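You operate a simulated robot arm through the tools that you are given. There is no shell and no other tool. Be economical: measure what you need, move in short steps, check, and stop when the job is done.

The job below is to be done with a simulated robot arm. You get a single attempt, and the scene is never put back.

JOB
The pump has tripped: let the pressure off, clear the alarm and run it at about twenty bar.
Fine: speed down to 1 first; use the red valve in the meter cage, shut valve and cover again; no second trip.

The check looks at the end state, three seconds after you hand in, the way a careful person would. Anything else that was tipped, shoved, dropped, spilled or broken makes it a failure. A push-on lid holds only when it is set on centred and level and pressed home; a screw cap is set on level and turned clockwise until tight.

ROBOT AND FRAMES
A 6-joint arm with a two-finger parallel gripper on a trunk, on a base that drives. Base frame: it is fixed to the floor where the robot stands at the start and does not move with it; the origin is under the middle of the robot, x ahead of it, y to its left, z up. Readings come in mm, rad, newtons and seconds.
With the tool pointing down near the work surface it reaches from about 320 to 800 mm from the robot's upright axis, wherever it stands. Its first joint turns from -2.897 to 2.897 rad. Places, roughly: clear button [600, 200, 1100]; meter cage cover [400, -700, 1400]; pump button [600, 300, 1100]; pump speed knob [500, 0, 1200]; red valve [400, -700, 1200]; upper gauge [500, -200, 1000]. Payload 3.91 kg.
Tool frame: the origin (TCP) lies between the finger pads and is the grasp point; the fingertips stand 30 mm ahead of it; z points along the fingers, y is the line along which they close. The gripper opens to 110 mm. The fingers are 20 mm wide and 10 mm thick; the gripper's body (48 by 112 mm) begins 55 mm behind the TCP.
Orientation is that of the tool frame in the base frame, as a unit quaternion [w, x, y, z]. With the fingers straight down and closing along the base's y, the tool's x points along the base's -x, its y along +y and its z along -z.

CONTROLS
- The arm moves only by the tool servo_tool. Its argument "moves" is a list of rows, each an object of numbers (a shift or turn left out is 0, a gripper value left out holds the last): "tx", "ty", "tz": the shift along the tool's x, y, z in units of 200 mm (1.0 is 200 mm); "wx", "wy", "wz": the turn, a rotation vector about the tool's x, y, z in units of 120 degrees (1.0 is 120 degrees); "fingers": the closure, from 0 (fully open) to 1 (shut). In form: [{"tx": .., "ty": .., "tz": .., "wx": .., "wy": .., "wz": .., "fingers": ..}, ...]. A call has 1 to 12 rows; each row is the pose to reach, as a shift and turn from the pose commanded when the call began, along the tool's axes at that moment. A call with a number of a shift or a turn outside -1 to 1 is refused whole. A row lasts 0.2 s, in which the tool goes at most 50 mm and 0.15 rad; a call with a longer step from one row to the next is refused whole, and so is a gripper value outside its range. Where a pose cannot be reached the arm comes as near as it can. A force on the tool above 50 N (or 10 N above the force at the start of the call, whichever is more), or a blocked arm, ends the call early, and 0.2 s more pass. Each finger travels about 45 mm/s and halts on what it meets, pressing with about 34 N; the grip force reading is that of the motor and also rises with nothing between the fingers. The clock runs only during rows and for 0.2 s after the last one: add rows that repeat a pose to give the fingers time. It gives the time, the measured TCP pose, the force on the tool (base axes), the opening and the grip force at its end, in the units of the frame above (readings bear some noise), with the torque about the TCP (base axes, N m) and any sound that the robot's microphone picked up, and new pictures: "show" is both (left out), scene, wrist or none.
- Cameras (640 x 400 px; columns grow to the right, rows downward): "scene" is now at [-6.6, 101.4, 1621.4]; the picture's right is [-0.62, -0.78, 0.00], its down [-0.46, 0.36, -0.81] and it looks along [0.64, -0.50, -0.58] (base axes); focal length 256 px, centre (320, 200). "wrist" rides on the gripper at [77, 7, -114] in the tool frame; the picture's right is [-0.09, 1.00, 0.00], its down [-0.80, -0.07, -0.59] and it looks along [-0.59, -0.05, 0.80] (tool axes); focal length 270 px, centre (320, 200). There is no depth. A picture from a camera that has moved, and an enlarged one, comes with that camera's place and axes in the base frame and with its lens. The place of the scene camera against the robot may be out by one fixed shift of up to 12 mm in any direction.
- move_column(by): slides the trunk up (or, below 0, down) by that many mm; the arm and the scene camera ride with it, the base frame stays. It gives what a move gives, with no picture.
- steer(legs): drives the robot by 1 to 6 legs, each [ahead, turn to the left] in mm and rad, along the robot's own axes; the way and the turn of a leg run together, so that a leg with both is an arc; at most 1500 mm and 3.142 rad a leg. The arm and the cameras ride along, it lands a little off, and it stops where it bumps. It gives what a move gives, and a new picture of the scene camera.
- pan_tilt(pan, tilt): turns the head with the scene camera to pan (to the left, within 2.705 rad either way) and tilt (down, from -0.506 to 1.204), counted from straight ahead of the robot. It gives what a move gives, and a new picture of the scene camera.
- zoom(camera, box): a new picture of the part [left, top, right, bottom] of that camera's present view, enlarged. The clock stands still meanwhile.
- finish_job(): hands the job in; it is judged then, once.

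Work in short steps. Places have to be worked out from the pictures, the camera data and where the tool is seen: move nearer, look again, correct. Check each grasp and each placing, and mend what went wrong. You have 120 turns and 260 pictures in all, those below and enlarged ones among them. Open the gripper and draw the arm clear of the work before you hand the job in, unless the task says otherwise; then end with one line.

The tools are called as name(argument=value, ...) on one line, values as JSON. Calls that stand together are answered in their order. servo_tool: Moves the arm, as the interface text tells. Its arguments: {"type":"object","properties":{"moves":{"type":"array"},"show":{"type":"string","enum":["both","scene","wrist","none"]}},"required":["moves"]} The other tools are called the same way: move_column (by) slides the trunk up or down; steer (legs) drives the base; pan_tilt (pan, tilt) turns the head that bears the scene camera; zoom (camera, box) takes an enlarged picture of a part of a camera's view; finish_job () hands the job in.

At the start:

```text
time_s: 0.0
tool_pos: [329.2, -216.3, 1400.9]
tool_rot: [0.0, 0.002, 1.0, 0.0]
contact_force: [0.7, 1.0, -0.9]
ft_torque: [-0.03, 0.01, -0.01]
width: 110.1
gripper_force: 0.0
trunk travel left (down, up): [-575.0, 35.0]
robot x, y, heading: [1.7, 14.1, 0.004]
head pan, tilt: [-0.672, 0.625]
```

scene: 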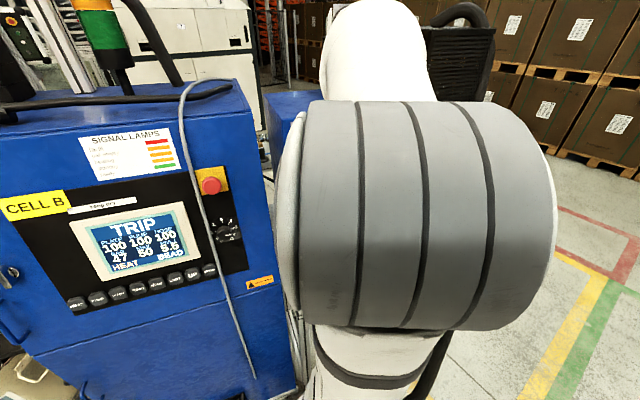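
wrist: 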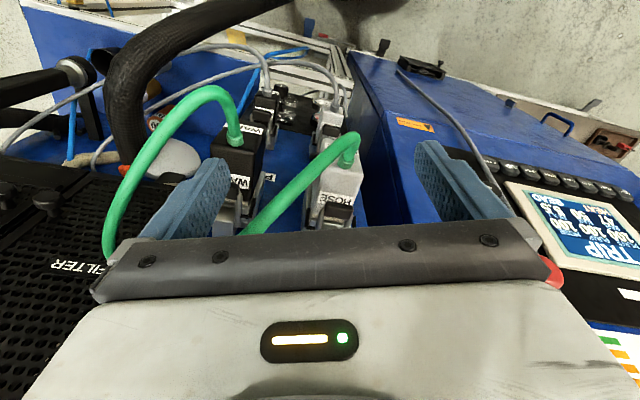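

The panel shows TRIP; the arm blocks part of the view. I turn the head to survey the scene.

pan_tilt(pan=0.2, tilt=0.6)

pan_tilt(pan=-1.3, tilt=0.5)

pan_tilt(pan=-0.3, tilt=0.7)

```text
time_s: 1.2
tool_pos: [329.4, -216.5, 1400.8]
tool_rot: [0.0, 0.002, 1.0, 0.001]
contact_force: [0.0, -0.6, -0.5]
ft_torque: [0.0, 0.0, 0.01]
width: 110.0
gripper_force: 0.1
trunk travel left (down, up): [-575.0, 35.0]
robot x, y, heading: [2.5, 14.4, 0.001]
head pan, tilt: [0.201, 0.6]
camera scene: at [11.3, 173.6, 1623.5], right [0.2, -0.98, 0.0], down [-0.55, -0.11, -0.83], along [0.81, 0.16, -0.56], focal length 256 px, centre (320, 200)
```

scene: 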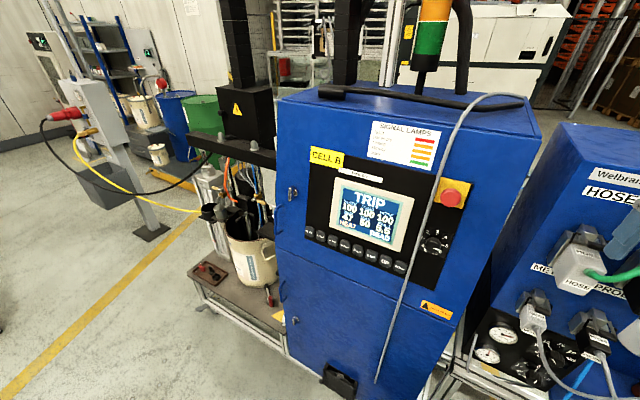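

```text
time_s: 2.8
tool_pos: [329.8, -215.6, 1400.6]
tool_rot: [-0.001, 0.002, 1.0, 0.0]
contact_force: [0.2, -0.9, 0.2]
ft_torque: [0.01, -0.03, -0.02]
width: 109.9
gripper_force: 0.0
trunk travel left (down, up): [-575.0, 35.0]
robot x, y, heading: [1.8, 15.1, 0.004]
head pan, tilt: [-1.3, 0.499]
camera scene: at [-50.8, 68.3, 1632.6], right [-0.96, -0.27, 0.0], down [-0.13, 0.46, -0.88], along [0.24, -0.85, -0.48], focal length 256 px, centre (320, 200)
```

scene: 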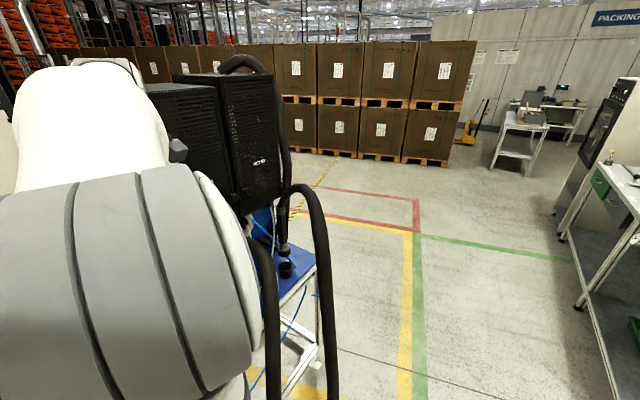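

```text
time_s: 4.0
tool_pos: [328.8, -215.7, 1401.0]
tool_rot: [0.0, 0.002, 1.0, 0.0]
contact_force: [0.8, 0.2, -0.2]
ft_torque: [0.0, -0.03, -0.01]
width: 109.7
gripper_force: 0.1
trunk travel left (down, up): [-575.0, 35.0]
robot x, y, heading: [4.3, 13.9, 0.004]
head pan, tilt: [-0.3, 0.7]
camera scene: at [5.9, 130.8, 1614.9], right [-0.3, -0.96, 0.0], down [-0.62, 0.19, -0.77], along [0.73, -0.23, -0.64], focal length 256 px, centre (320, 200)
```

scene: 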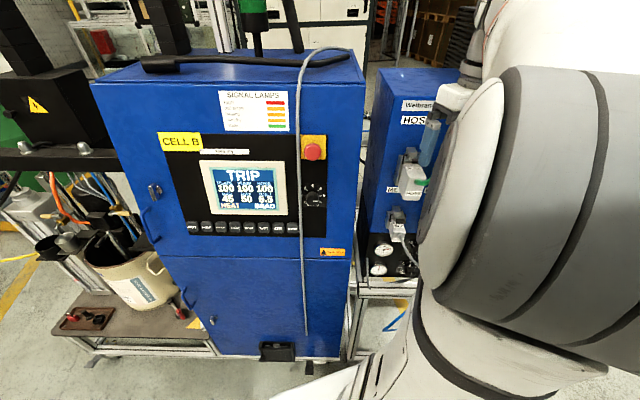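

Zooming on the panel keys, knob, and gauge.

zoom(camera="scene", box=[150, 80, 370, 260])

zoom(camera="scene", box=[350, 90, 470, 300])

zoom(camera="scene", box=[180, 210, 300, 245])

zoom(camera="wrist", box=[0, 0, 400, 250])

```text
2.22 times, centred on (260, 170) of scene
camera zoom: at [5.9, 130.8, 1614.9], right [-0.3, -0.96, 0.0], down [-0.62, 0.19, -0.77], along [0.73, -0.23, -0.64], focal length 569 px, centre (453, 267)
```

zoom: 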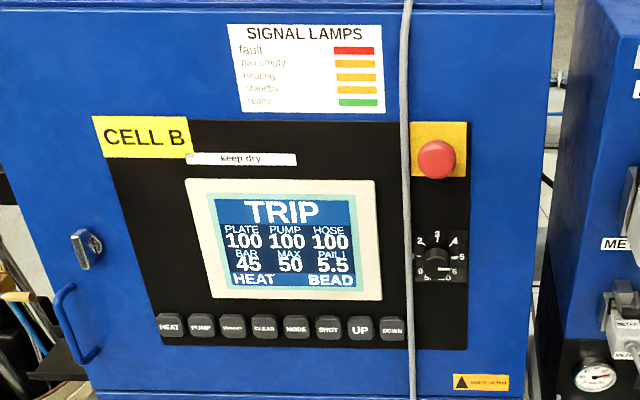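

```text
1.90 times, centred on (410, 195) of scene
camera zoom: at [5.9, 130.8, 1614.9], right [-0.3, -0.96, 0.0], down [-0.62, 0.19, -0.77], along [0.73, -0.23, -0.64], focal length 488 px, centre (149, 210)
```

zoom: 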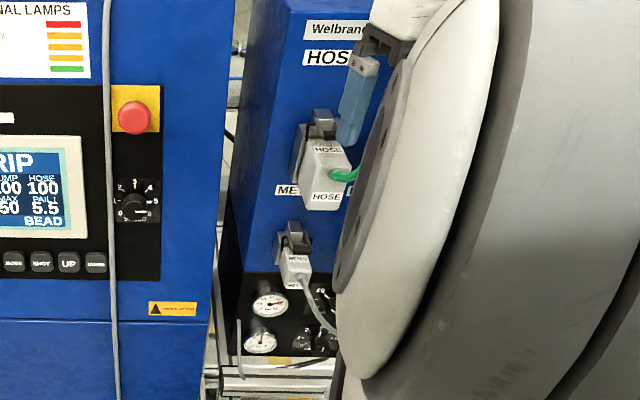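

```text
5.33 times, centred on (240, 228) of scene
camera zoom: at [5.9, 130.8, 1614.9], right [-0.3, -0.96, 0.0], down [-0.62, 0.19, -0.77], along [0.73, -0.23, -0.64], focal length 1366 px, centre (747, 53)
```

zoom: 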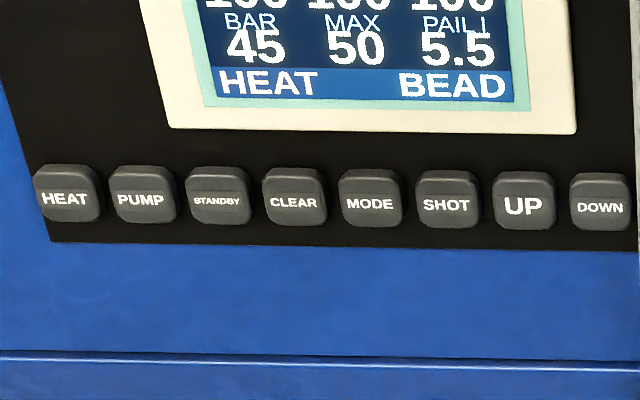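

```text
1.60 times, centred on (200, 125) of wrist
camera zoom: at [253.3, -209.0, 1514.6], right [0.09, 1.0, 0.0], down [0.8, -0.07, 0.59], along [0.59, -0.05, -0.8], focal length 432 px, centre (512, 320)
```

zoom: 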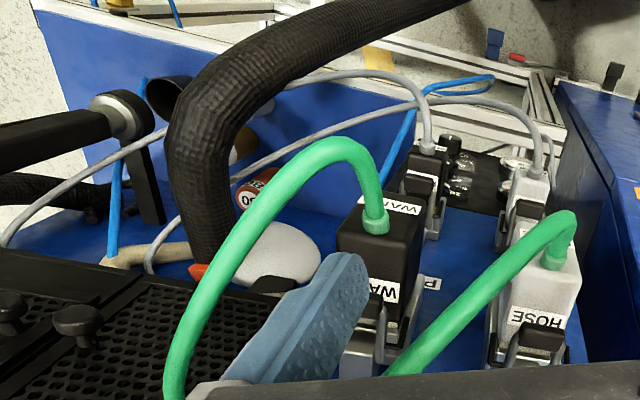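

Look behind me before backing off to get a wider view.

pan_tilt(pan=2.6, tilt=0.6)

pan_tilt(pan=-2.4, tilt=0.6)

```text
time_s: 6.6
tool_pos: [330.1, -215.2, 1400.9]
tool_rot: [0.0, 0.003, 1.0, 0.0]
contact_force: [-0.5, -0.8, 0.0]
ft_torque: [0.0, 0.01, 0.01]
width: 110.4
gripper_force: 0.2
trunk travel left (down, up): [-575.0, 35.0]
robot x, y, heading: [4.6, 12.7, 0.006]
head pan, tilt: [2.601, 0.6]
camera scene: at [-151.0, 201.4, 1623.5], right [0.51, 0.86, 0.0], down [0.48, -0.29, -0.83], along [-0.71, 0.42, -0.56], focal length 256 px, centre (320, 200)
```

scene: 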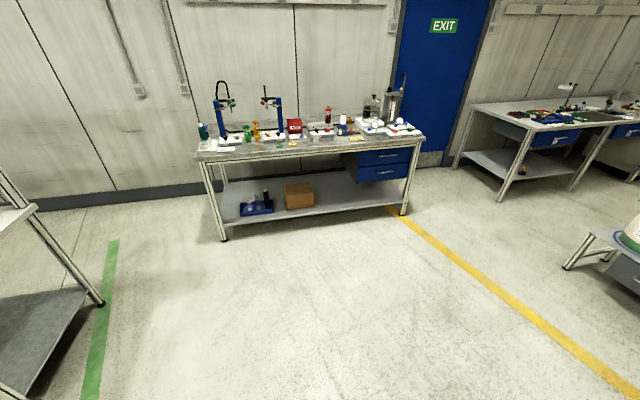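

```text
time_s: 10.5
tool_pos: [329.6, -215.1, 1401.1]
tool_rot: [0.0, 0.003, 1.0, -0.001]
contact_force: [-0.4, -0.1, -0.2]
ft_torque: [0.03, -0.01, -0.01]
width: 110.0
gripper_force: 0.1
trunk travel left (down, up): [-575.0, 35.0]
robot x, y, heading: [4.9, 11.6, 0.001]
head pan, tilt: [-2.4, 0.6]
camera scene: at [-140.4, 96.1, 1623.5], right [-0.68, 0.74, 0.0], down [0.42, 0.38, -0.83], along [-0.61, -0.56, -0.56], focal length 256 px, centre (320, 200)
```

scene: 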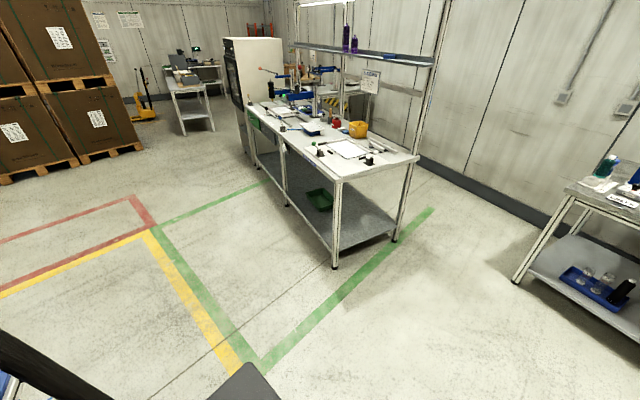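

Plenty of room behind. Back off 500 mm and look ahead-right.

steer(legs=[[-500, 0]])

pan_tilt(pan=-0.45, tilt=0.5)

pan_tilt(pan=-0.95, tilt=0.5)

```text
time_s: 13.5
tool_pos: [-173.0, -216.9, 1400.0]
tool_rot: [0.0, 0.003, 1.0, 0.0]
contact_force: [0.0, 0.6, 0.3]
ft_torque: [-0.03, 0.0, 0.01]
width: 109.9
gripper_force: 0.1
trunk travel left (down, up): [-575.0, 35.0]
robot x, y, heading: [-497.1, 15.4, -0.003]
head pan, tilt: [-2.4, 0.6]
camera scene: at [-643.3, 95.8, 1623.5], right [-0.68, 0.74, 0.0], down [0.42, 0.38, -0.82], along [-0.61, -0.56, -0.57], focal length 256 px, centre (320, 200)
```

scene: 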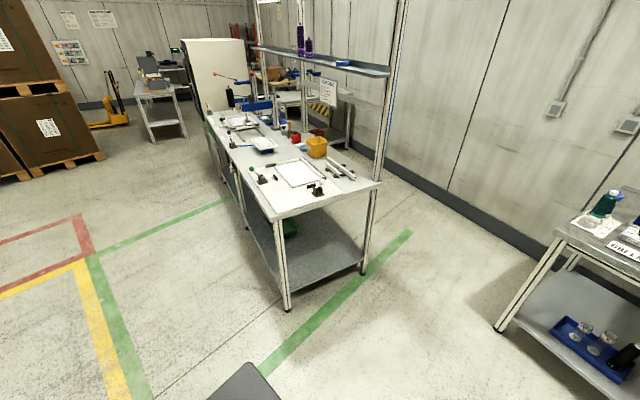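

```text
time_s: 15.4
tool_pos: [-173.1, -215.6, 1399.7]
tool_rot: [0.0, 0.003, 1.0, 0.0]
contact_force: [0.6, 0.1, -0.4]
ft_torque: [0.04, 0.02, -0.02]
width: 110.0
gripper_force: 0.1
trunk travel left (down, up): [-575.0, 35.0]
robot x, y, heading: [-499.4, 13.1, -0.006]
head pan, tilt: [-0.45, 0.499]
camera scene: at [-495.5, 115.9, 1632.6], right [-0.44, -0.9, 0.0], down [-0.43, 0.21, -0.88], along [0.79, -0.38, -0.48], focal length 256 px, centre (320, 200)
```

scene: 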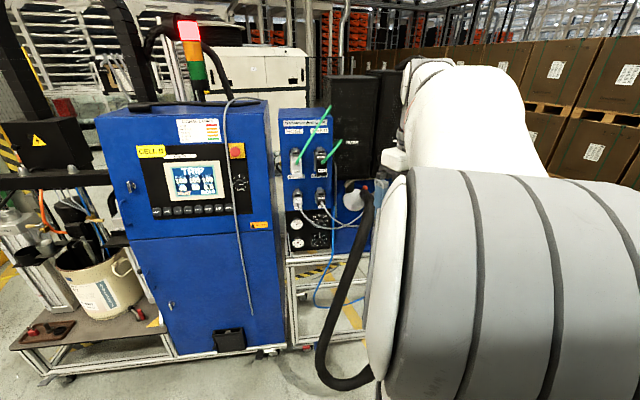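

```text
time_s: 16.3
tool_pos: [-172.2, -215.9, 1401.2]
tool_rot: [0.0, 0.003, 1.0, -0.001]
contact_force: [-0.1, 0.4, 0.4]
ft_torque: [0.01, 0.02, 0.0]
width: 109.8
gripper_force: 0.2
trunk travel left (down, up): [-575.0, 35.0]
robot x, y, heading: [-501.2, 13.8, -0.003]
head pan, tilt: [-0.949, 0.499]
camera scene: at [-524.3, 81.6, 1632.6], right [-0.81, -0.58, 0.0], down [-0.28, 0.39, -0.88], along [0.51, -0.71, -0.48], focal length 256 px, centre (320, 200)
```

scene: 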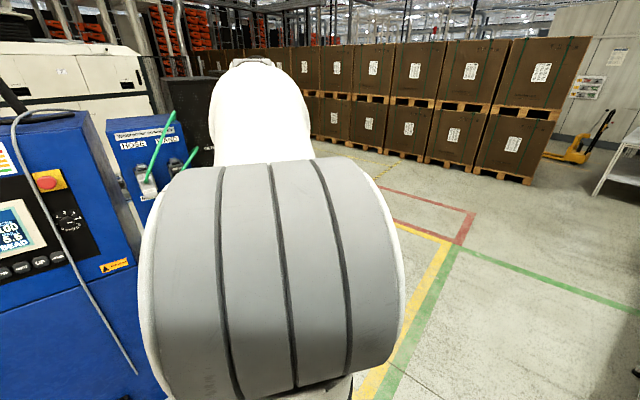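

The arm blocks the right side. Turn the robot right so the head can look to its left at the cage.

steer(legs=[[0, -1.0]])

pan_tilt(pan=0.35, tilt=0.4)

```text
time_s: 19.3
tool_pos: [-521.8, -382.6, 1401.5]
tool_rot: [0.001, 0.488, 0.873, -0.001]
contact_force: [0.8, 0.3, 0.7]
ft_torque: [-0.01, 0.02, 0.01]
width: 110.1
gripper_force: 0.1
trunk travel left (down, up): [-575.0, 35.0]
robot x, y, heading: [-498.4, 14.6, -1.008]
head pan, tilt: [-0.949, 0.499]
camera scene: at [-449.4, 68.1, 1632.6], right [-0.93, 0.38, 0.0], down [0.18, 0.44, -0.88], along [-0.33, -0.81, -0.48], focal length 256 px, centre (320, 200)
```

scene: 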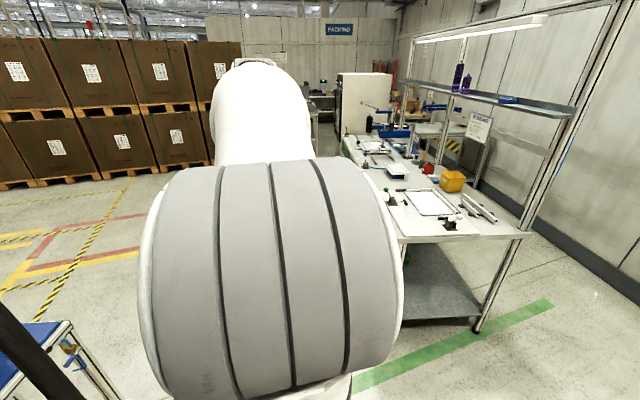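

```text
time_s: 20.7
tool_pos: [-521.7, -383.5, 1400.5]
tool_rot: [0.0, 0.487, 0.873, 0.001]
contact_force: [-0.6, -0.7, -0.9]
ft_torque: [0.01, 0.0, 0.0]
width: 110.1
gripper_force: 0.2
trunk travel left (down, up): [-575.0, 35.0]
robot x, y, heading: [-495.6, 15.2, -1.003]
head pan, tilt: [0.351, 0.4]
camera scene: at [-340.9, 94.2, 1641.7], right [-0.61, -0.79, 0.0], down [-0.31, 0.24, -0.92], along [0.73, -0.56, -0.39], focal length 256 px, centre (320, 200)
```

scene: 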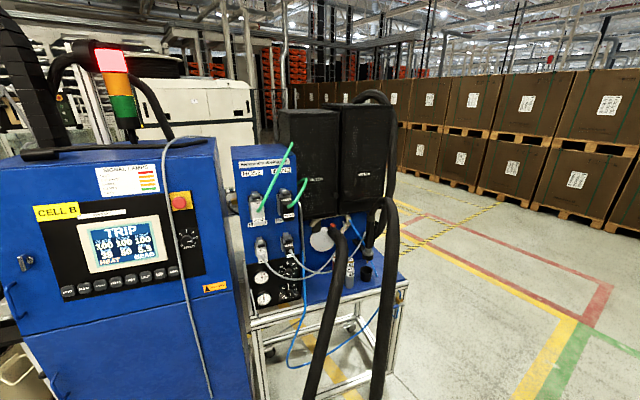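

zoom(camera="scene", box=[220, 80, 430, 320])

zoom(camera="scene", box=[60, 180, 220, 300])

```text
1.67 times, centred on (325, 200) of scene
camera zoom: at [-340.9, 94.2, 1641.7], right [-0.61, -0.79, 0.0], down [-0.31, 0.24, -0.92], along [0.73, -0.56, -0.39], focal length 427 px, centre (312, 200)
```

zoom: 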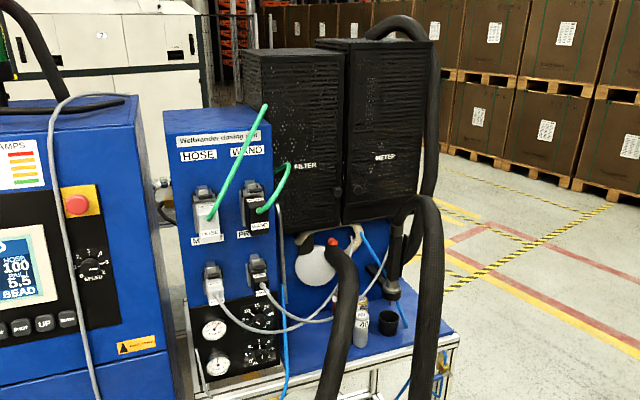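

```text
3.33 times, centred on (140, 240) of scene
camera zoom: at [-340.9, 94.2, 1641.7], right [-0.61, -0.79, 0.0], down [-0.31, 0.24, -0.92], along [0.73, -0.56, -0.39], focal length 854 px, centre (920, 67)
```

zoom: 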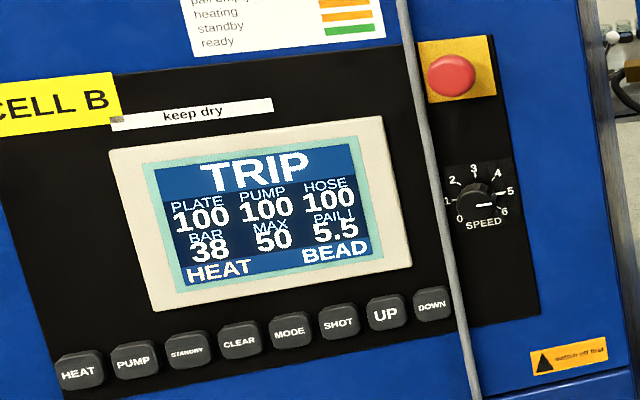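

Drive to a spot in front of the meter cage, facing ahead.

steer(legs=[[0, -0.35], [650, 0], [0, 1.35]])

pan_tilt(pan=0.15, tilt=0.5)

```text
time_s: 28.8
tool_pos: [-40.3, -857.3, 1400.7]
tool_rot: [0.0, 0.012, 1.0, 0.0]
contact_force: [0.2, 0.1, -0.7]
ft_torque: [0.02, 0.0, 0.03]
width: 109.9
gripper_force: 0.1
trunk travel left (down, up): [-575.0, 35.0]
robot x, y, heading: [-363.7, -623.6, -0.018]
head pan, tilt: [0.351, 0.4]
camera scene: at [-350.7, -448.9, 1641.7], right [0.33, -0.94, 0.0], down [-0.37, -0.13, -0.92], along [0.87, 0.3, -0.39], focal length 256 px, centre (320, 200)
```

scene: 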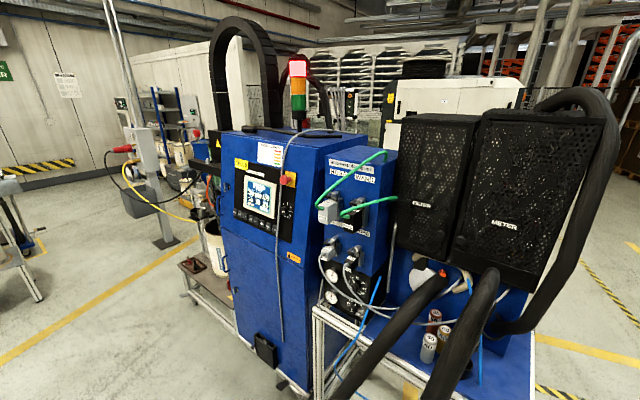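

```text
time_s: 29.5
tool_pos: [-40.8, -857.7, 1400.8]
tool_rot: [0.0, 0.011, 1.0, 0.001]
contact_force: [-0.4, -0.5, 0.0]
ft_torque: [0.0, 0.01, -0.03]
width: 109.9
gripper_force: 0.0
trunk travel left (down, up): [-575.0, 35.0]
robot x, y, heading: [-362.9, -621.9, -0.02]
head pan, tilt: [0.15, 0.499]
camera scene: at [-349.2, -467.3, 1632.6], right [0.13, -0.99, 0.0], down [-0.47, -0.06, -0.88], along [0.87, 0.12, -0.48], focal length 256 px, centre (320, 200)
```

scene: 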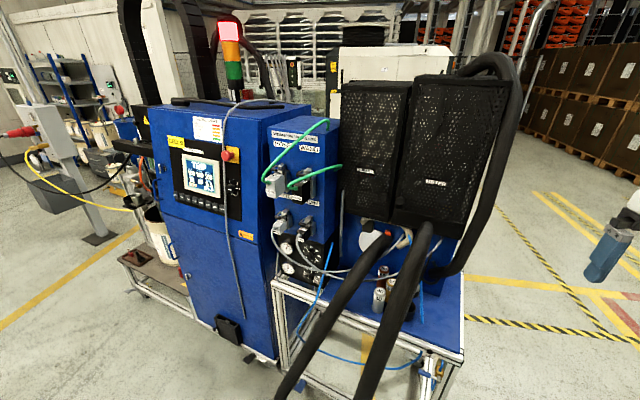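

zoom(camera="scene", box=[330, 60, 530, 220])

zoom(camera="scene", box=[260, 180, 470, 310])

```text
2.50 times, centred on (430, 140) of scene
camera zoom: at [-349.2, -467.3, 1632.6], right [0.13, -0.99, 0.0], down [-0.47, -0.06, -0.88], along [0.87, 0.12, -0.48], focal length 640 px, centre (45, 350)
```

zoom: 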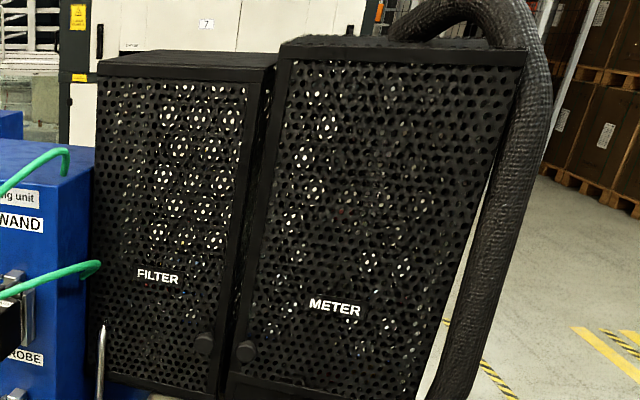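

```text
3.05 times, centred on (365, 245) of scene
camera zoom: at [-349.2, -467.3, 1632.6], right [0.13, -0.99, 0.0], down [-0.47, -0.06, -0.88], along [0.87, 0.12, -0.48], focal length 780 px, centre (183, 63)
```

zoom: 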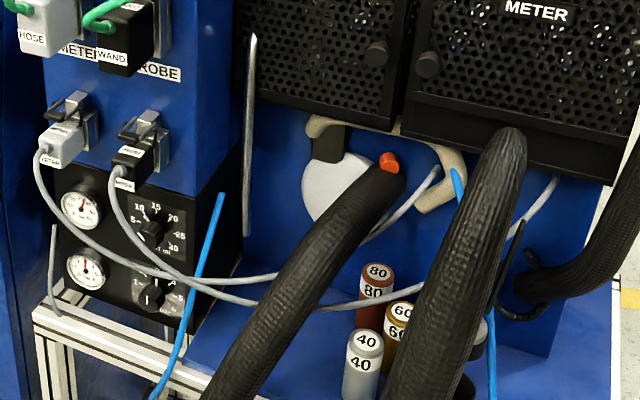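

The meter cage has a door with a knob at lower left (likely hinged on the right). First the speed knob at about (521,-6,1178). I pitch the tool to point forward here in open space.

servo_tool(moves=[{"wy": -0.068, "fingers": 0}, {"wy": -0.136}, {"wy": -0.205}, {"wy": -0.273}, {"wy": -0.341}, {"wy": -0.409}, {"wy": -0.477}, {"wy": -0.545}, {"wy": -0.614}, {"wy": -0.682}, {"wy": -0.75}, {"wy": -0.75}])

```text
time_s: 32.1
tool_pos: [-41.8, -857.1, 1402.0]
tool_rot: [0.708, 0.008, 0.706, -0.009]
contact_force: [0.3, 0.3, -0.5]
ft_torque: [0.01, -0.02, -0.01]
width: 110.1
gripper_force: 0.1
trunk travel left (down, up): [-575.0, 35.0]
robot x, y, heading: [-366.2, -621.2, -0.014]
head pan, tilt: [0.15, 0.499]
camera scene: at [-349.4, -467.2, 1632.6], right [0.13, -0.99, 0.0], down [-0.47, -0.06, -0.88], along [0.87, 0.12, -0.48], focal length 256 px, centre (320, 200)
camera wrist: at [-155.7, -848.5, 1323.5], right [0.02, 1.0, 0.09], down [-0.6, -0.06, 0.8], along [0.8, -0.07, 0.59], focal length 270 px, centre (320, 200)
```

scene: 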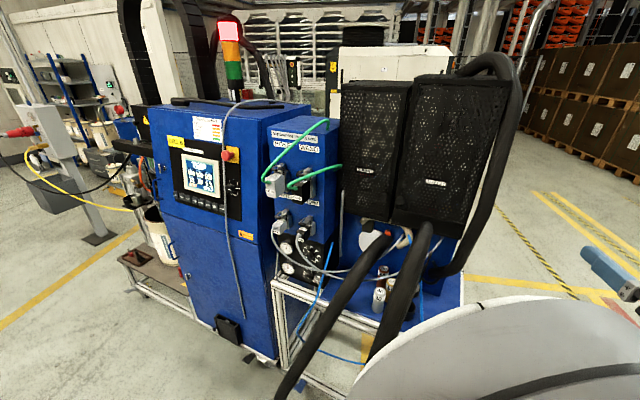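
wrist: 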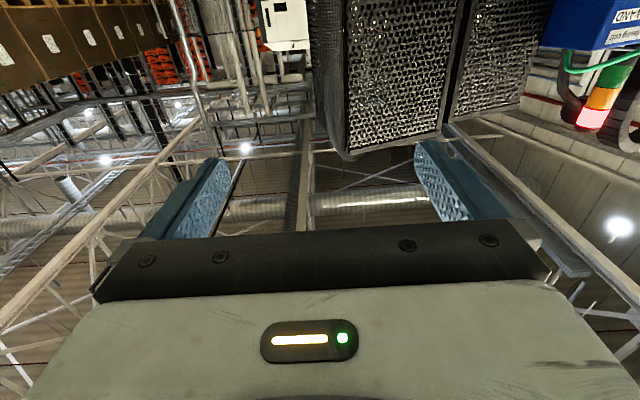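

Now roll the tool -90° so the fingers close vertically with the camera at the right side.

servo_tool(moves=[{"wz": -0.068}, {"wz": -0.136}, {"wz": -0.205}, {"wz": -0.273}, {"wz": -0.341}, {"wz": -0.409}, {"wz": -0.477}, {"wz": -0.545}, {"wz": -0.614}, {"wz": -0.682}, {"wz": -0.75}, {"wz": -0.75}], show="wrist")

steer(legs=[[0, -1.33], [-650, 0], [0, 1.35], [300, 0]])

pan_tilt(pan=-0.1, tilt=0.6)

```text
time_s: 34.7
tool_pos: [-45.1, -791.1, 1533.1]
tool_rot: [0.476, -0.472, 0.552, -0.496]
contact_force: [-0.2, -0.5, 0.4]
ft_torque: [-0.03, 0.01, -0.01]
width: 110.0
gripper_force: 0.2
out of reach, approached as far as the arm can: row 7, 8, 9, 10, 11, 12
trunk travel left (down, up): [-575.0, 35.0]
robot x, y, heading: [-364.5, -619.0, -0.016]
head pan, tilt: [0.15, 0.499]
camera wrist: at [-166.2, -856.5, 1528.9], right [-0.04, 0.15, -0.99], down [-0.51, 0.85, 0.15], along [0.86, 0.51, 0.04], focal length 270 px, centre (320, 200)
```

wrist: 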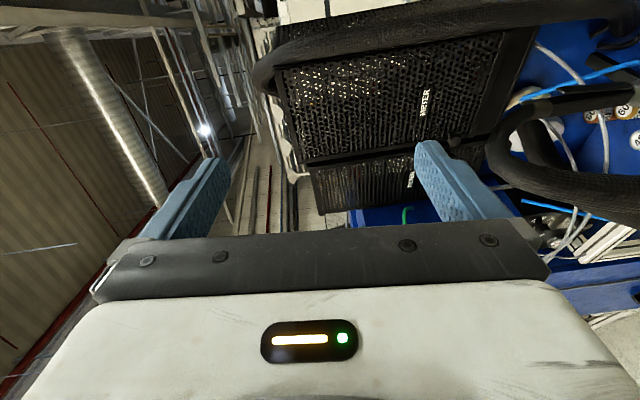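

```text
time_s: 46.6
tool_pos: [113.3, -127.2, 1538.8]
tool_rot: [0.489, -0.488, 0.538, -0.482]
contact_force: [0.4, -0.4, -0.2]
ft_torque: [0.0, 0.01, -0.02]
width: 109.9
gripper_force: 0.0
trunk travel left (down, up): [-575.0, 35.0]
robot x, y, heading: [-211.0, 34.0, 0.019]
head pan, tilt: [0.15, 0.499]
camera scene: at [-203.4, 187.3, 1632.6], right [0.17, -0.99, 0.0], down [-0.47, -0.08, -0.88], along [0.87, 0.14, -0.48], focal length 256 px, centre (320, 200)
```

scene: 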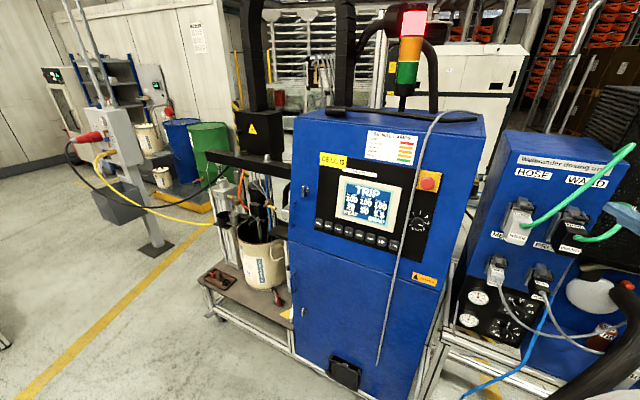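

```text
time_s: 47.3
tool_pos: [113.4, -127.6, 1537.1]
tool_rot: [0.489, -0.487, 0.54, -0.482]
contact_force: [-0.1, 0.5, 0.3]
ft_torque: [0.01, -0.01, -0.03]
width: 110.1
gripper_force: 0.1
trunk travel left (down, up): [-575.0, 35.0]
robot x, y, heading: [-209.7, 31.7, 0.017]
head pan, tilt: [-0.099, 0.6]
camera scene: at [-205.7, 165.0, 1623.5], right [-0.08, -1.0, 0.0], down [-0.56, 0.05, -0.83], along [0.82, -0.07, -0.56], focal length 256 px, centre (320, 200)
```

scene: 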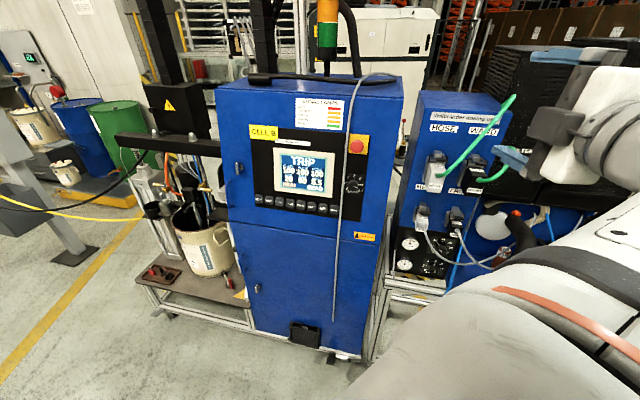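

Reach is fine here. Lower the trunk so the tool comes to knob height, then look with the wrist camera.

move_column(by=-350)

servo_tool(moves=[{"tz": 0.1}, {"tz": 0.3, "tx": -0.1}, {"tz": 0.5, "tx": -0.2, "fingers": 0.3}, {"tz": 0.7, "tx": -0.3}, {"tz": 0.8, "tx": -0.4, "fingers": 0.5}, {"tz": 0.8, "tx": -0.5, "fingers": 0.5}, {"tz": 0.8, "tx": -0.5}])

```text
time_s: 50.8
tool_pos: [113.4, -126.6, 1187.4]
tool_rot: [0.489, -0.488, 0.538, -0.483]
contact_force: [0.2, -0.8, -0.8]
ft_torque: [0.04, 0.02, -0.01]
width: 109.9
gripper_force: 0.1
trunk travel left (down, up): [-225.0, 385.0]
robot x, y, heading: [-215.7, 28.8, 0.019]
head pan, tilt: [-0.099, 0.6]
```

```text
time_s: 51.4
tool_pos: [102.5, -184.2, 1195.8]
tool_rot: [0.412, -0.409, 0.593, -0.559]
contact_force: [-0.9, 0.0, -0.4]
ft_torque: [0.03, -0.04, 0.01]
width: 110.1
gripper_force: 0.1
trunk travel left (down, up): [-225.0, 385.0]
robot x, y, heading: [-210.8, 34.0, 0.016]
head pan, tilt: [-0.099, 0.6]
stopped in row 2: the arm was blocked; the commanded pose is now the measured one
camera scene: at [-205.5, 164.9, 1273.5], right [-0.08, -1.0, 0.0], down [-0.56, 0.05, -0.83], along [0.82, -0.07, -0.56], focal length 256 px, centre (320, 200)
camera wrist: at [-30.3, -221.1, 1190.3], right [0.01, 0.12, -0.99], down [-0.3, 0.95, 0.12], along [0.95, 0.3, 0.04], focal length 270 px, centre (320, 200)
```

scene: 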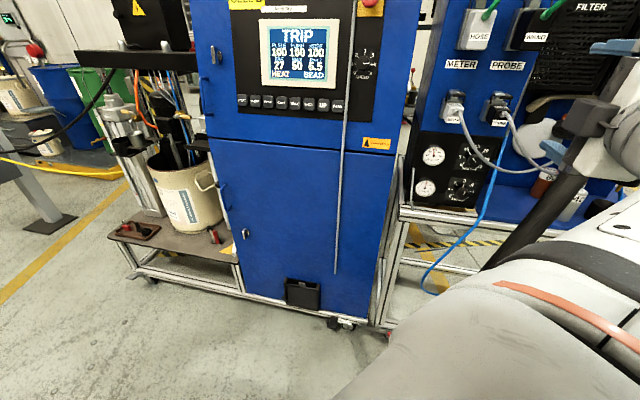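
wrist: 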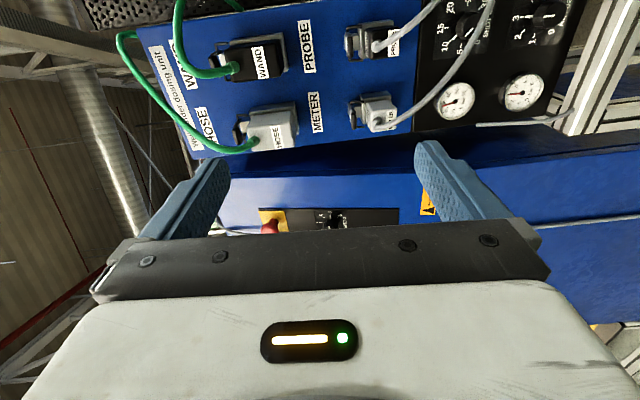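

The panel still shows 27 bar, falling. The arm was at an awkward close-in pose; try pure forward motion along the tool axis first.

servo_tool(moves=[{"tz": 0.1}, {"tz": 0.25}, {"tz": 0.4}, {"tz": 0.55}])

```text
time_s: 52.0
tool_pos: [92.6, -242.0, 1213.1]
tool_rot: [0.352, -0.348, 0.622, -0.607]
contact_force: [0.3, 0.2, 0.8]
ft_torque: [0.01, 0.04, 0.03]
width: 110.0
gripper_force: 0.1
out of reach, approached as far as the arm can: row 2, 3
trunk travel left (down, up): [-225.0, 385.0]
robot x, y, heading: [-212.2, 31.3, 0.017]
head pan, tilt: [-0.099, 0.6]
stopped in row 3: the arm was blocked; the commanded pose is now the measured one
camera scene: at [-205.7, 165.2, 1273.4], right [-0.08, -1.0, 0.0], down [-0.56, 0.05, -0.83], along [0.82, -0.07, -0.56], focal length 256 px, centre (320, 200)
camera wrist: at [-44.5, -250.3, 1206.3], right [0.04, 0.1, -0.99], down [-0.1, 0.99, 0.09], along [0.99, 0.1, 0.05], focal length 270 px, centre (320, 200)
```

scene: 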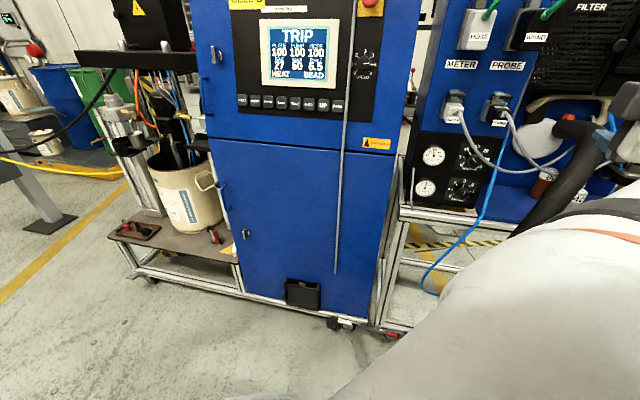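
wrist: 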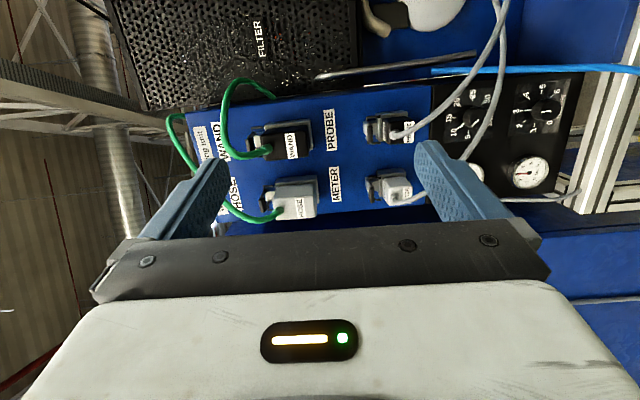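

The arm seems at a joint limit from the -90° roll. Roll back the other way.

servo_tool(moves=[{"wz": 0.068}, {"wz": 0.136}, {"wz": 0.205}, {"wz": 0.273}, {"wz": 0.341}, {"wz": 0.409}, {"wz": 0.477}, {"wz": 0.545}, {"wz": 0.614}, {"wz": 0.682}, {"wz": 0.75}, {"wz": 0.75}])

```text
time_s: 54.6
tool_pos: [94.0, -242.0, 1213.8]
tool_rot: [0.679, 0.193, 0.686, -0.177]
contact_force: [0.5, -0.3, 0.6]
ft_torque: [-0.01, 0.04, 0.01]
width: 109.7
gripper_force: 0.1
trunk travel left (down, up): [-225.0, 385.0]
robot x, y, heading: [-210.9, 32.4, 0.016]
head pan, tilt: [-0.099, 0.6]
camera scene: at [-205.6, 164.6, 1273.5], right [-0.08, -1.0, 0.0], down [-0.56, 0.05, -0.83], along [0.82, -0.07, -0.56], focal length 256 px, centre (320, 200)
camera wrist: at [-2.0, -176.4, 1138.0], right [0.51, 0.86, 0.1], down [-0.54, 0.22, 0.81], along [0.67, -0.47, 0.58], focal length 270 px, centre (320, 200)
```

scene: 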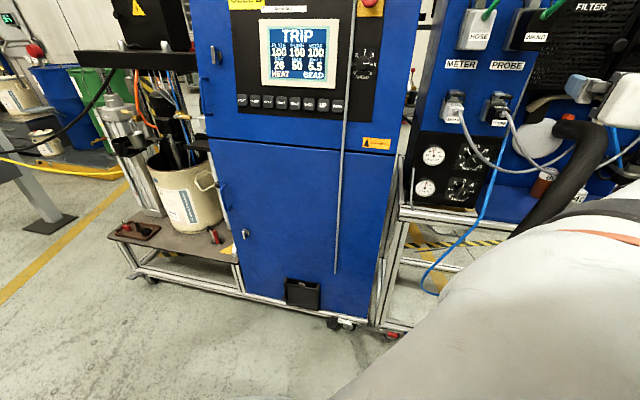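
wrist: 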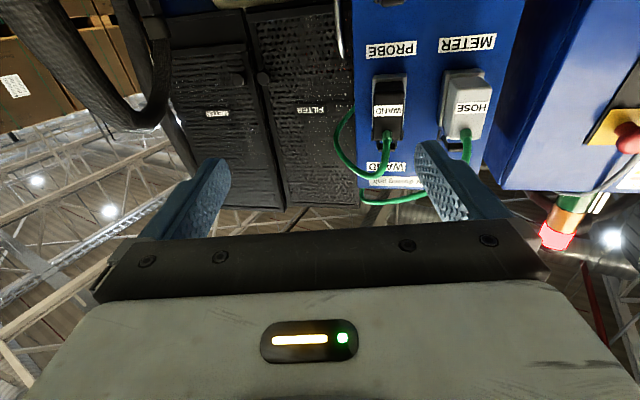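

Straighten yaw towards the panel and move forward-left in small steps.

servo_tool(moves=[{"tz": 0.08, "ty": 0.14, "wx": -0.025}, {"tz": 0.17, "ty": 0.29, "wx": -0.05}, {"tz": 0.26, "ty": 0.44, "wx": -0.075}, {"tz": 0.35, "ty": 0.59, "wx": -0.1}, {"tz": 0.44, "ty": 0.74, "wx": -0.125, "tx": 0.1}, {"tz": 0.52, "ty": 0.886, "wx": -0.15, "tx": 0.17}, {"tz": 0.52, "ty": 0.886, "wx": -0.15, "tx": 0.17}])

```text
time_s: 55.2
tool_pos: [78.3, -263.7, 1222.4]
tool_rot: [0.671, 0.233, 0.665, -0.23]
contact_force: [0.3, -0.1, 0.5]
ft_torque: [-0.03, 0.02, 0.0]
width: 109.9
gripper_force: 0.1
trunk travel left (down, up): [-225.0, 385.0]
robot x, y, heading: [-211.7, 28.8, 0.014]
head pan, tilt: [-0.099, 0.6]
stopped in row 2: the arm was blocked; the commanded pose is now the measured one
camera scene: at [-205.5, 164.6, 1273.5], right [-0.08, -1.0, 0.0], down [-0.56, 0.05, -0.83], along [0.82, -0.07, -0.56], focal length 256 px, centre (320, 200)
camera wrist: at [-7.3, -187.9, 1144.1], right [0.62, 0.78, 0.09], down [-0.52, 0.31, 0.8], along [0.59, -0.54, 0.6], focal length 270 px, centre (320, 200)
```

scene: 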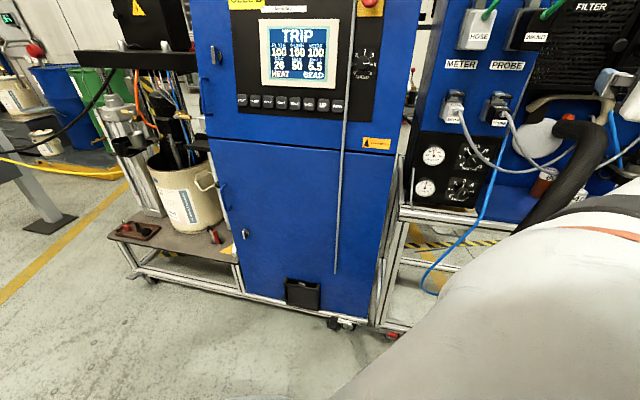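
wrist: 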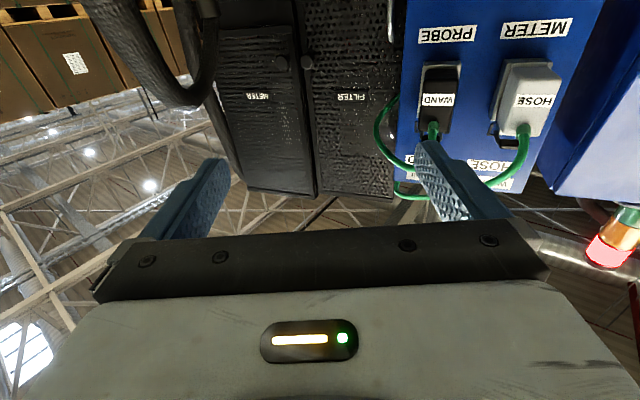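

The wrist is folded too near the robot axis (singular). Back off 250 mm for clearance and then extend straight out radially.

steer(legs=[[-250, 0]])

servo_tool(moves=[{"tz": 0.1}, {"tz": 0.25}, {"tz": 0.4}, {"tz": 0.55}, {"tz": 0.7}, {"tz": 0.85}, {"tz": 1.0}], show="scene")

```text
time_s: 57.0
tool_pos: [-174.8, -266.8, 1222.4]
tool_rot: [0.671, 0.231, 0.667, -0.229]
contact_force: [0.7, 0.4, 0.2]
ft_torque: [0.01, -0.02, -0.04]
width: 109.9
gripper_force: 0.0
trunk travel left (down, up): [-225.0, 385.0]
robot x, y, heading: [-465.5, 26.8, 0.015]
head pan, tilt: [-0.099, 0.6]
camera scene: at [-457.0, 160.6, 1273.5], right [-0.08, -1.0, 0.0], down [-0.56, 0.05, -0.82], along [0.82, -0.07, -0.57], focal length 256 px, centre (320, 200)
```

scene: 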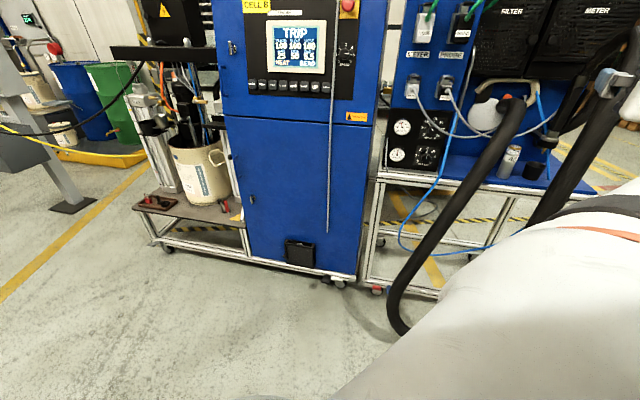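

```text
time_s: 57.9
tool_pos: [-155.8, -335.8, 1231.5]
tool_rot: [0.662, 0.264, 0.647, -0.272]
contact_force: [-0.4, 1.0, 0.4]
ft_torque: [0.04, 0.03, -0.04]
width: 109.9
gripper_force: 0.0
trunk travel left (down, up): [-225.0, 385.0]
robot x, y, heading: [-467.1, 25.8, 0.021]
head pan, tilt: [-0.099, 0.6]
stopped in row 4: the force on the tool passed its limit (the readings are from after the stop); the commanded pose is now the measured one
camera scene: at [-458.0, 162.2, 1273.3], right [-0.08, -1.0, 0.0], down [-0.56, 0.05, -0.83], along [0.82, -0.07, -0.56], focal length 256 px, centre (320, 200)
```

scene: 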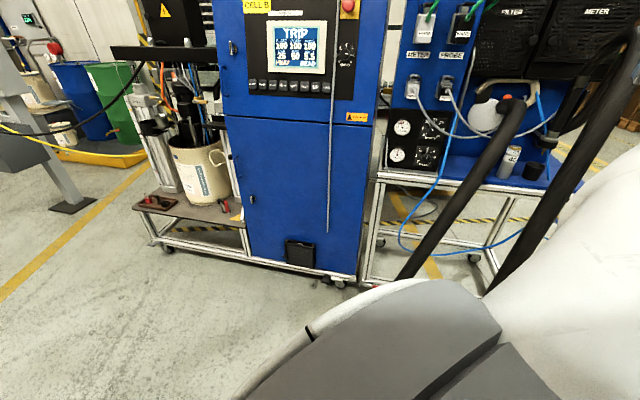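

The arm swung through (no lasting contact force). Continue extending outward.

servo_tool(moves=[{"tz": 0.05}, {"tz": 0.15}, {"tz": 0.25}, {"tz": 0.35}, {"tz": 0.45}, {"tz": 0.55}, {"tz": 0.65}, {"tz": 0.75}])

```text
time_s: 59.6
tool_pos: [-45.3, -443.0, 1233.3]
tool_rot: [0.662, 0.264, 0.648, -0.27]
contact_force: [-0.2, 0.6, 0.0]
ft_torque: [0.02, 0.0, 0.03]
width: 110.0
gripper_force: 0.0
trunk travel left (down, up): [-225.0, 385.0]
robot x, y, heading: [-459.5, 30.1, 0.02]
head pan, tilt: [-0.099, 0.6]
camera scene: at [-457.2, 160.6, 1273.5], right [-0.08, -1.0, 0.0], down [-0.56, 0.05, -0.83], along [0.82, -0.07, -0.56], focal length 256 px, centre (320, 200)
camera wrist: at [-121.6, -359.5, 1153.8], right [0.69, 0.71, 0.09], down [-0.49, 0.38, 0.79], along [0.53, -0.59, 0.61], focal length 270 px, centre (320, 200)
```

scene: 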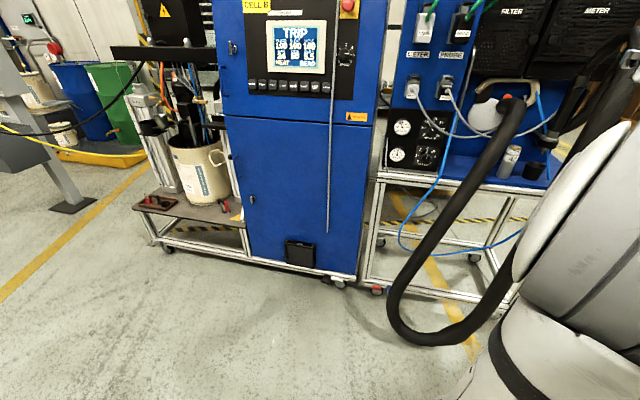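
wrist: 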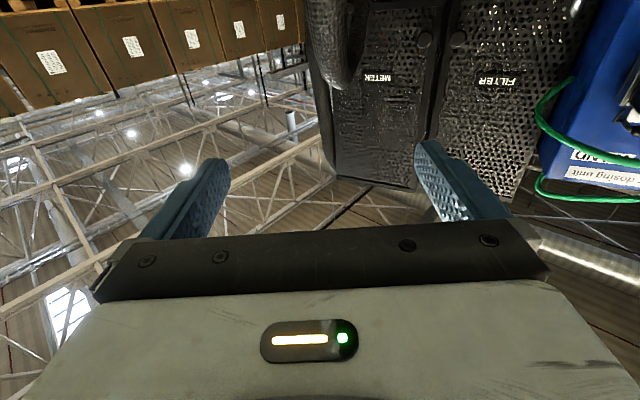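

Good configuration now (elbow up, 630 mm out). Roll -90° again here.

servo_tool(moves=[{"wz": -0.068}, {"wz": -0.136}, {"wz": -0.205}, {"wz": -0.273}, {"wz": -0.341}, {"wz": -0.409}, {"wz": -0.477}, {"wz": -0.545}, {"wz": -0.614}, {"wz": -0.682}, {"wz": -0.75}, {"wz": -0.75}], show="none")

```text
time_s: 62.2
tool_pos: [-51.2, -449.1, 1241.8]
tool_rot: [0.254, -0.26, 0.671, -0.646]
contact_force: [-0.2, 0.0, -0.1]
ft_torque: [-0.05, 0.0, 0.0]
width: 110.0
gripper_force: 0.1
out of reach, approached as far as the arm can: row 10, 11, 12
trunk travel left (down, up): [-225.0, 385.0]
robot x, y, heading: [-466.3, 25.9, 0.018]
head pan, tilt: [-0.099, 0.6]
```

Roll limit lies on the negative side; roll positive instead, all the way toward camera-above.

servo_tool(moves=[{"wz": 0.07}, {"wz": 0.14}, {"wz": 0.21}, {"wz": 0.28}, {"wz": 0.35}, {"wz": 0.42}, {"wz": 0.49}, {"wz": 0.56}, {"wz": 0.63}, {"wz": 0.7}, {"wz": 0.77}, {"wz": 0.84}], show="none")

servo_tool(moves=[{"wz": 0.07}, {"wz": 0.14}, {"wz": 0.21}, {"wz": 0.28}, {"wz": 0.35}, {"wz": 0.42}, {"wz": 0.49}, {"wz": 0.56}, {"wz": 0.63}, {"wz": 0.7}, {"wz": 0.77}, {"wz": 0.84}], show="none")

servo_tool(moves=[{"wz": 0.07}, {"wz": 0.14}, {"wz": 0.21}, {"wz": 0.28}, {"wz": 0.35}, {"wz": 0.42}, {"wz": 0.49}, {"wz": 0.51}], show="wrist")

```text
time_s: 64.8
tool_pos: [-46.3, -442.8, 1234.0]
tool_rot: [0.684, 0.324, 0.62, -0.205]
contact_force: [0.0, 0.1, -0.3]
ft_torque: [0.01, -0.01, -0.02]
width: 110.1
gripper_force: 0.1
out of reach, approached as far as the arm can: row 1
trunk travel left (down, up): [-225.0, 385.0]
robot x, y, heading: [-464.8, 24.6, 0.015]
head pan, tilt: [-0.099, 0.6]
```

```text
time_s: 67.5
tool_pos: [-46.5, -441.4, 1234.0]
tool_rot: [0.595, 0.684, 0.145, 0.396]
contact_force: [-0.3, 0.4, -0.7]
ft_torque: [-0.02, -0.01, 0.01]
width: 110.0
gripper_force: 0.1
trunk travel left (down, up): [-225.0, 385.0]
robot x, y, heading: [-465.1, 25.4, 0.014]
head pan, tilt: [-0.099, 0.6]
```

```text
time_s: 69.2
tool_pos: [-46.8, -443.0, 1232.8]
tool_rot: [0.31, 0.663, -0.223, 0.644]
contact_force: [-0.4, 0.1, -0.3]
ft_torque: [0.0, -0.02, 0.01]
width: 109.9
gripper_force: 0.2
trunk travel left (down, up): [-225.0, 385.0]
robot x, y, heading: [-464.6, 29.7, 0.019]
head pan, tilt: [-0.099, 0.6]
camera wrist: at [-127.0, -359.8, 1308.2], right [-0.7, -0.71, 0.04], down [-0.43, 0.38, -0.82], along [0.57, -0.59, -0.58], focal length 270 px, centre (320, 200)
```

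wrist: 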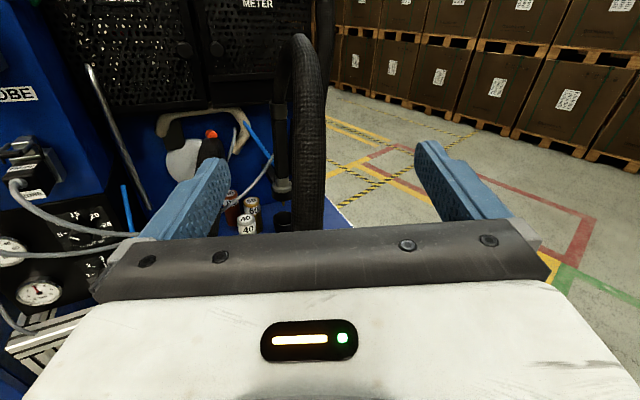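

Camera is now above the gripper. Turn the robot left 0.56 rad (this also points the tool square to the panel) and drive up.

steer(legs=[[0, 0.56], [230, 0]])

servo_tool(moves=[{"tz": 0.0, "fingers": 0.2}, {"tz": 0, "fingers": 0.4}, {"fingers": 0.5}], show="wrist")

```text
time_s: 72.5
tool_pos: [333.9, -21.0, 1234.4]
tool_rot: [0.121, 0.699, -0.031, 0.704]
contact_force: [-0.4, -0.2, 0.9]
ft_torque: [0.0, -0.02, 0.0]
width: 109.8
gripper_force: 0.0
trunk travel left (down, up): [-225.0, 385.0]
robot x, y, heading: [-270.3, 152.1, 0.575]
head pan, tilt: [-0.099, 0.6]
camera scene: at [-339.8, 269.9, 1273.5], right [0.46, -0.89, 0.0], down [-0.5, -0.26, -0.83], along [0.73, 0.38, -0.56], focal length 256 px, centre (320, 200)
```

scene: 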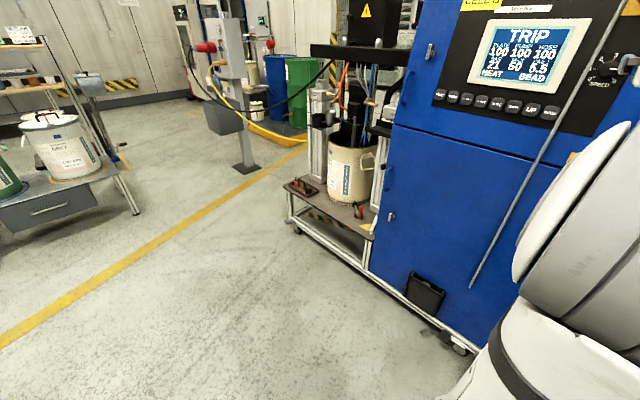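

```text
time_s: 73.3
tool_pos: [332.8, -20.5, 1233.9]
tool_rot: [0.121, 0.699, -0.031, 0.704]
contact_force: [0.9, 0.5, 0.3]
ft_torque: [0.01, 0.0, 0.01]
width: 55.1
gripper_force: 0.2
trunk travel left (down, up): [-225.0, 385.0]
robot x, y, heading: [-270.0, 157.5, 0.581]
head pan, tilt: [-0.099, 0.6]
camera wrist: at [221.2, 4.9, 1308.2], right [-0.21, -0.98, 0.04], down [-0.57, 0.09, -0.82], along [0.79, -0.19, -0.58], focal length 270 px, centre (320, 200)
```

wrist: 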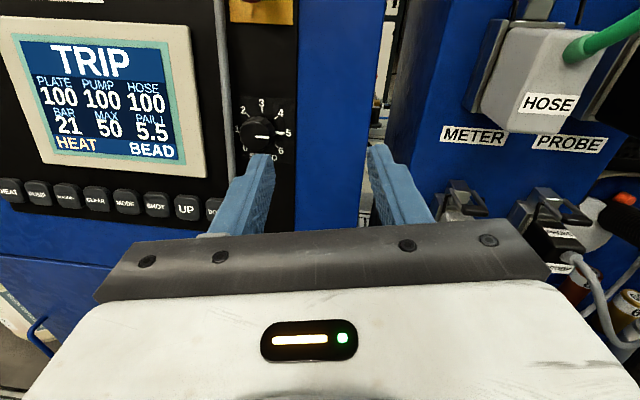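

zoom(camera="wrist", box=[210, 80, 310, 170])

```text
4.44 times, centred on (260, 125) of wrist
camera zoom: at [221.2, 4.9, 1308.2], right [-0.21, -0.98, 0.04], down [-0.57, 0.09, -0.82], along [0.79, -0.19, -0.58], focal length 1201 px, centre (587, 533)
```

zoom: 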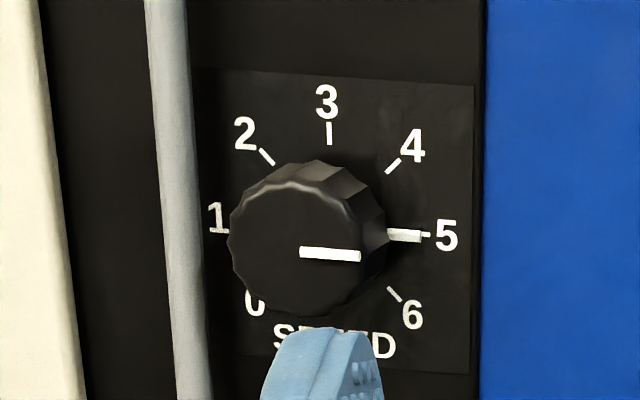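

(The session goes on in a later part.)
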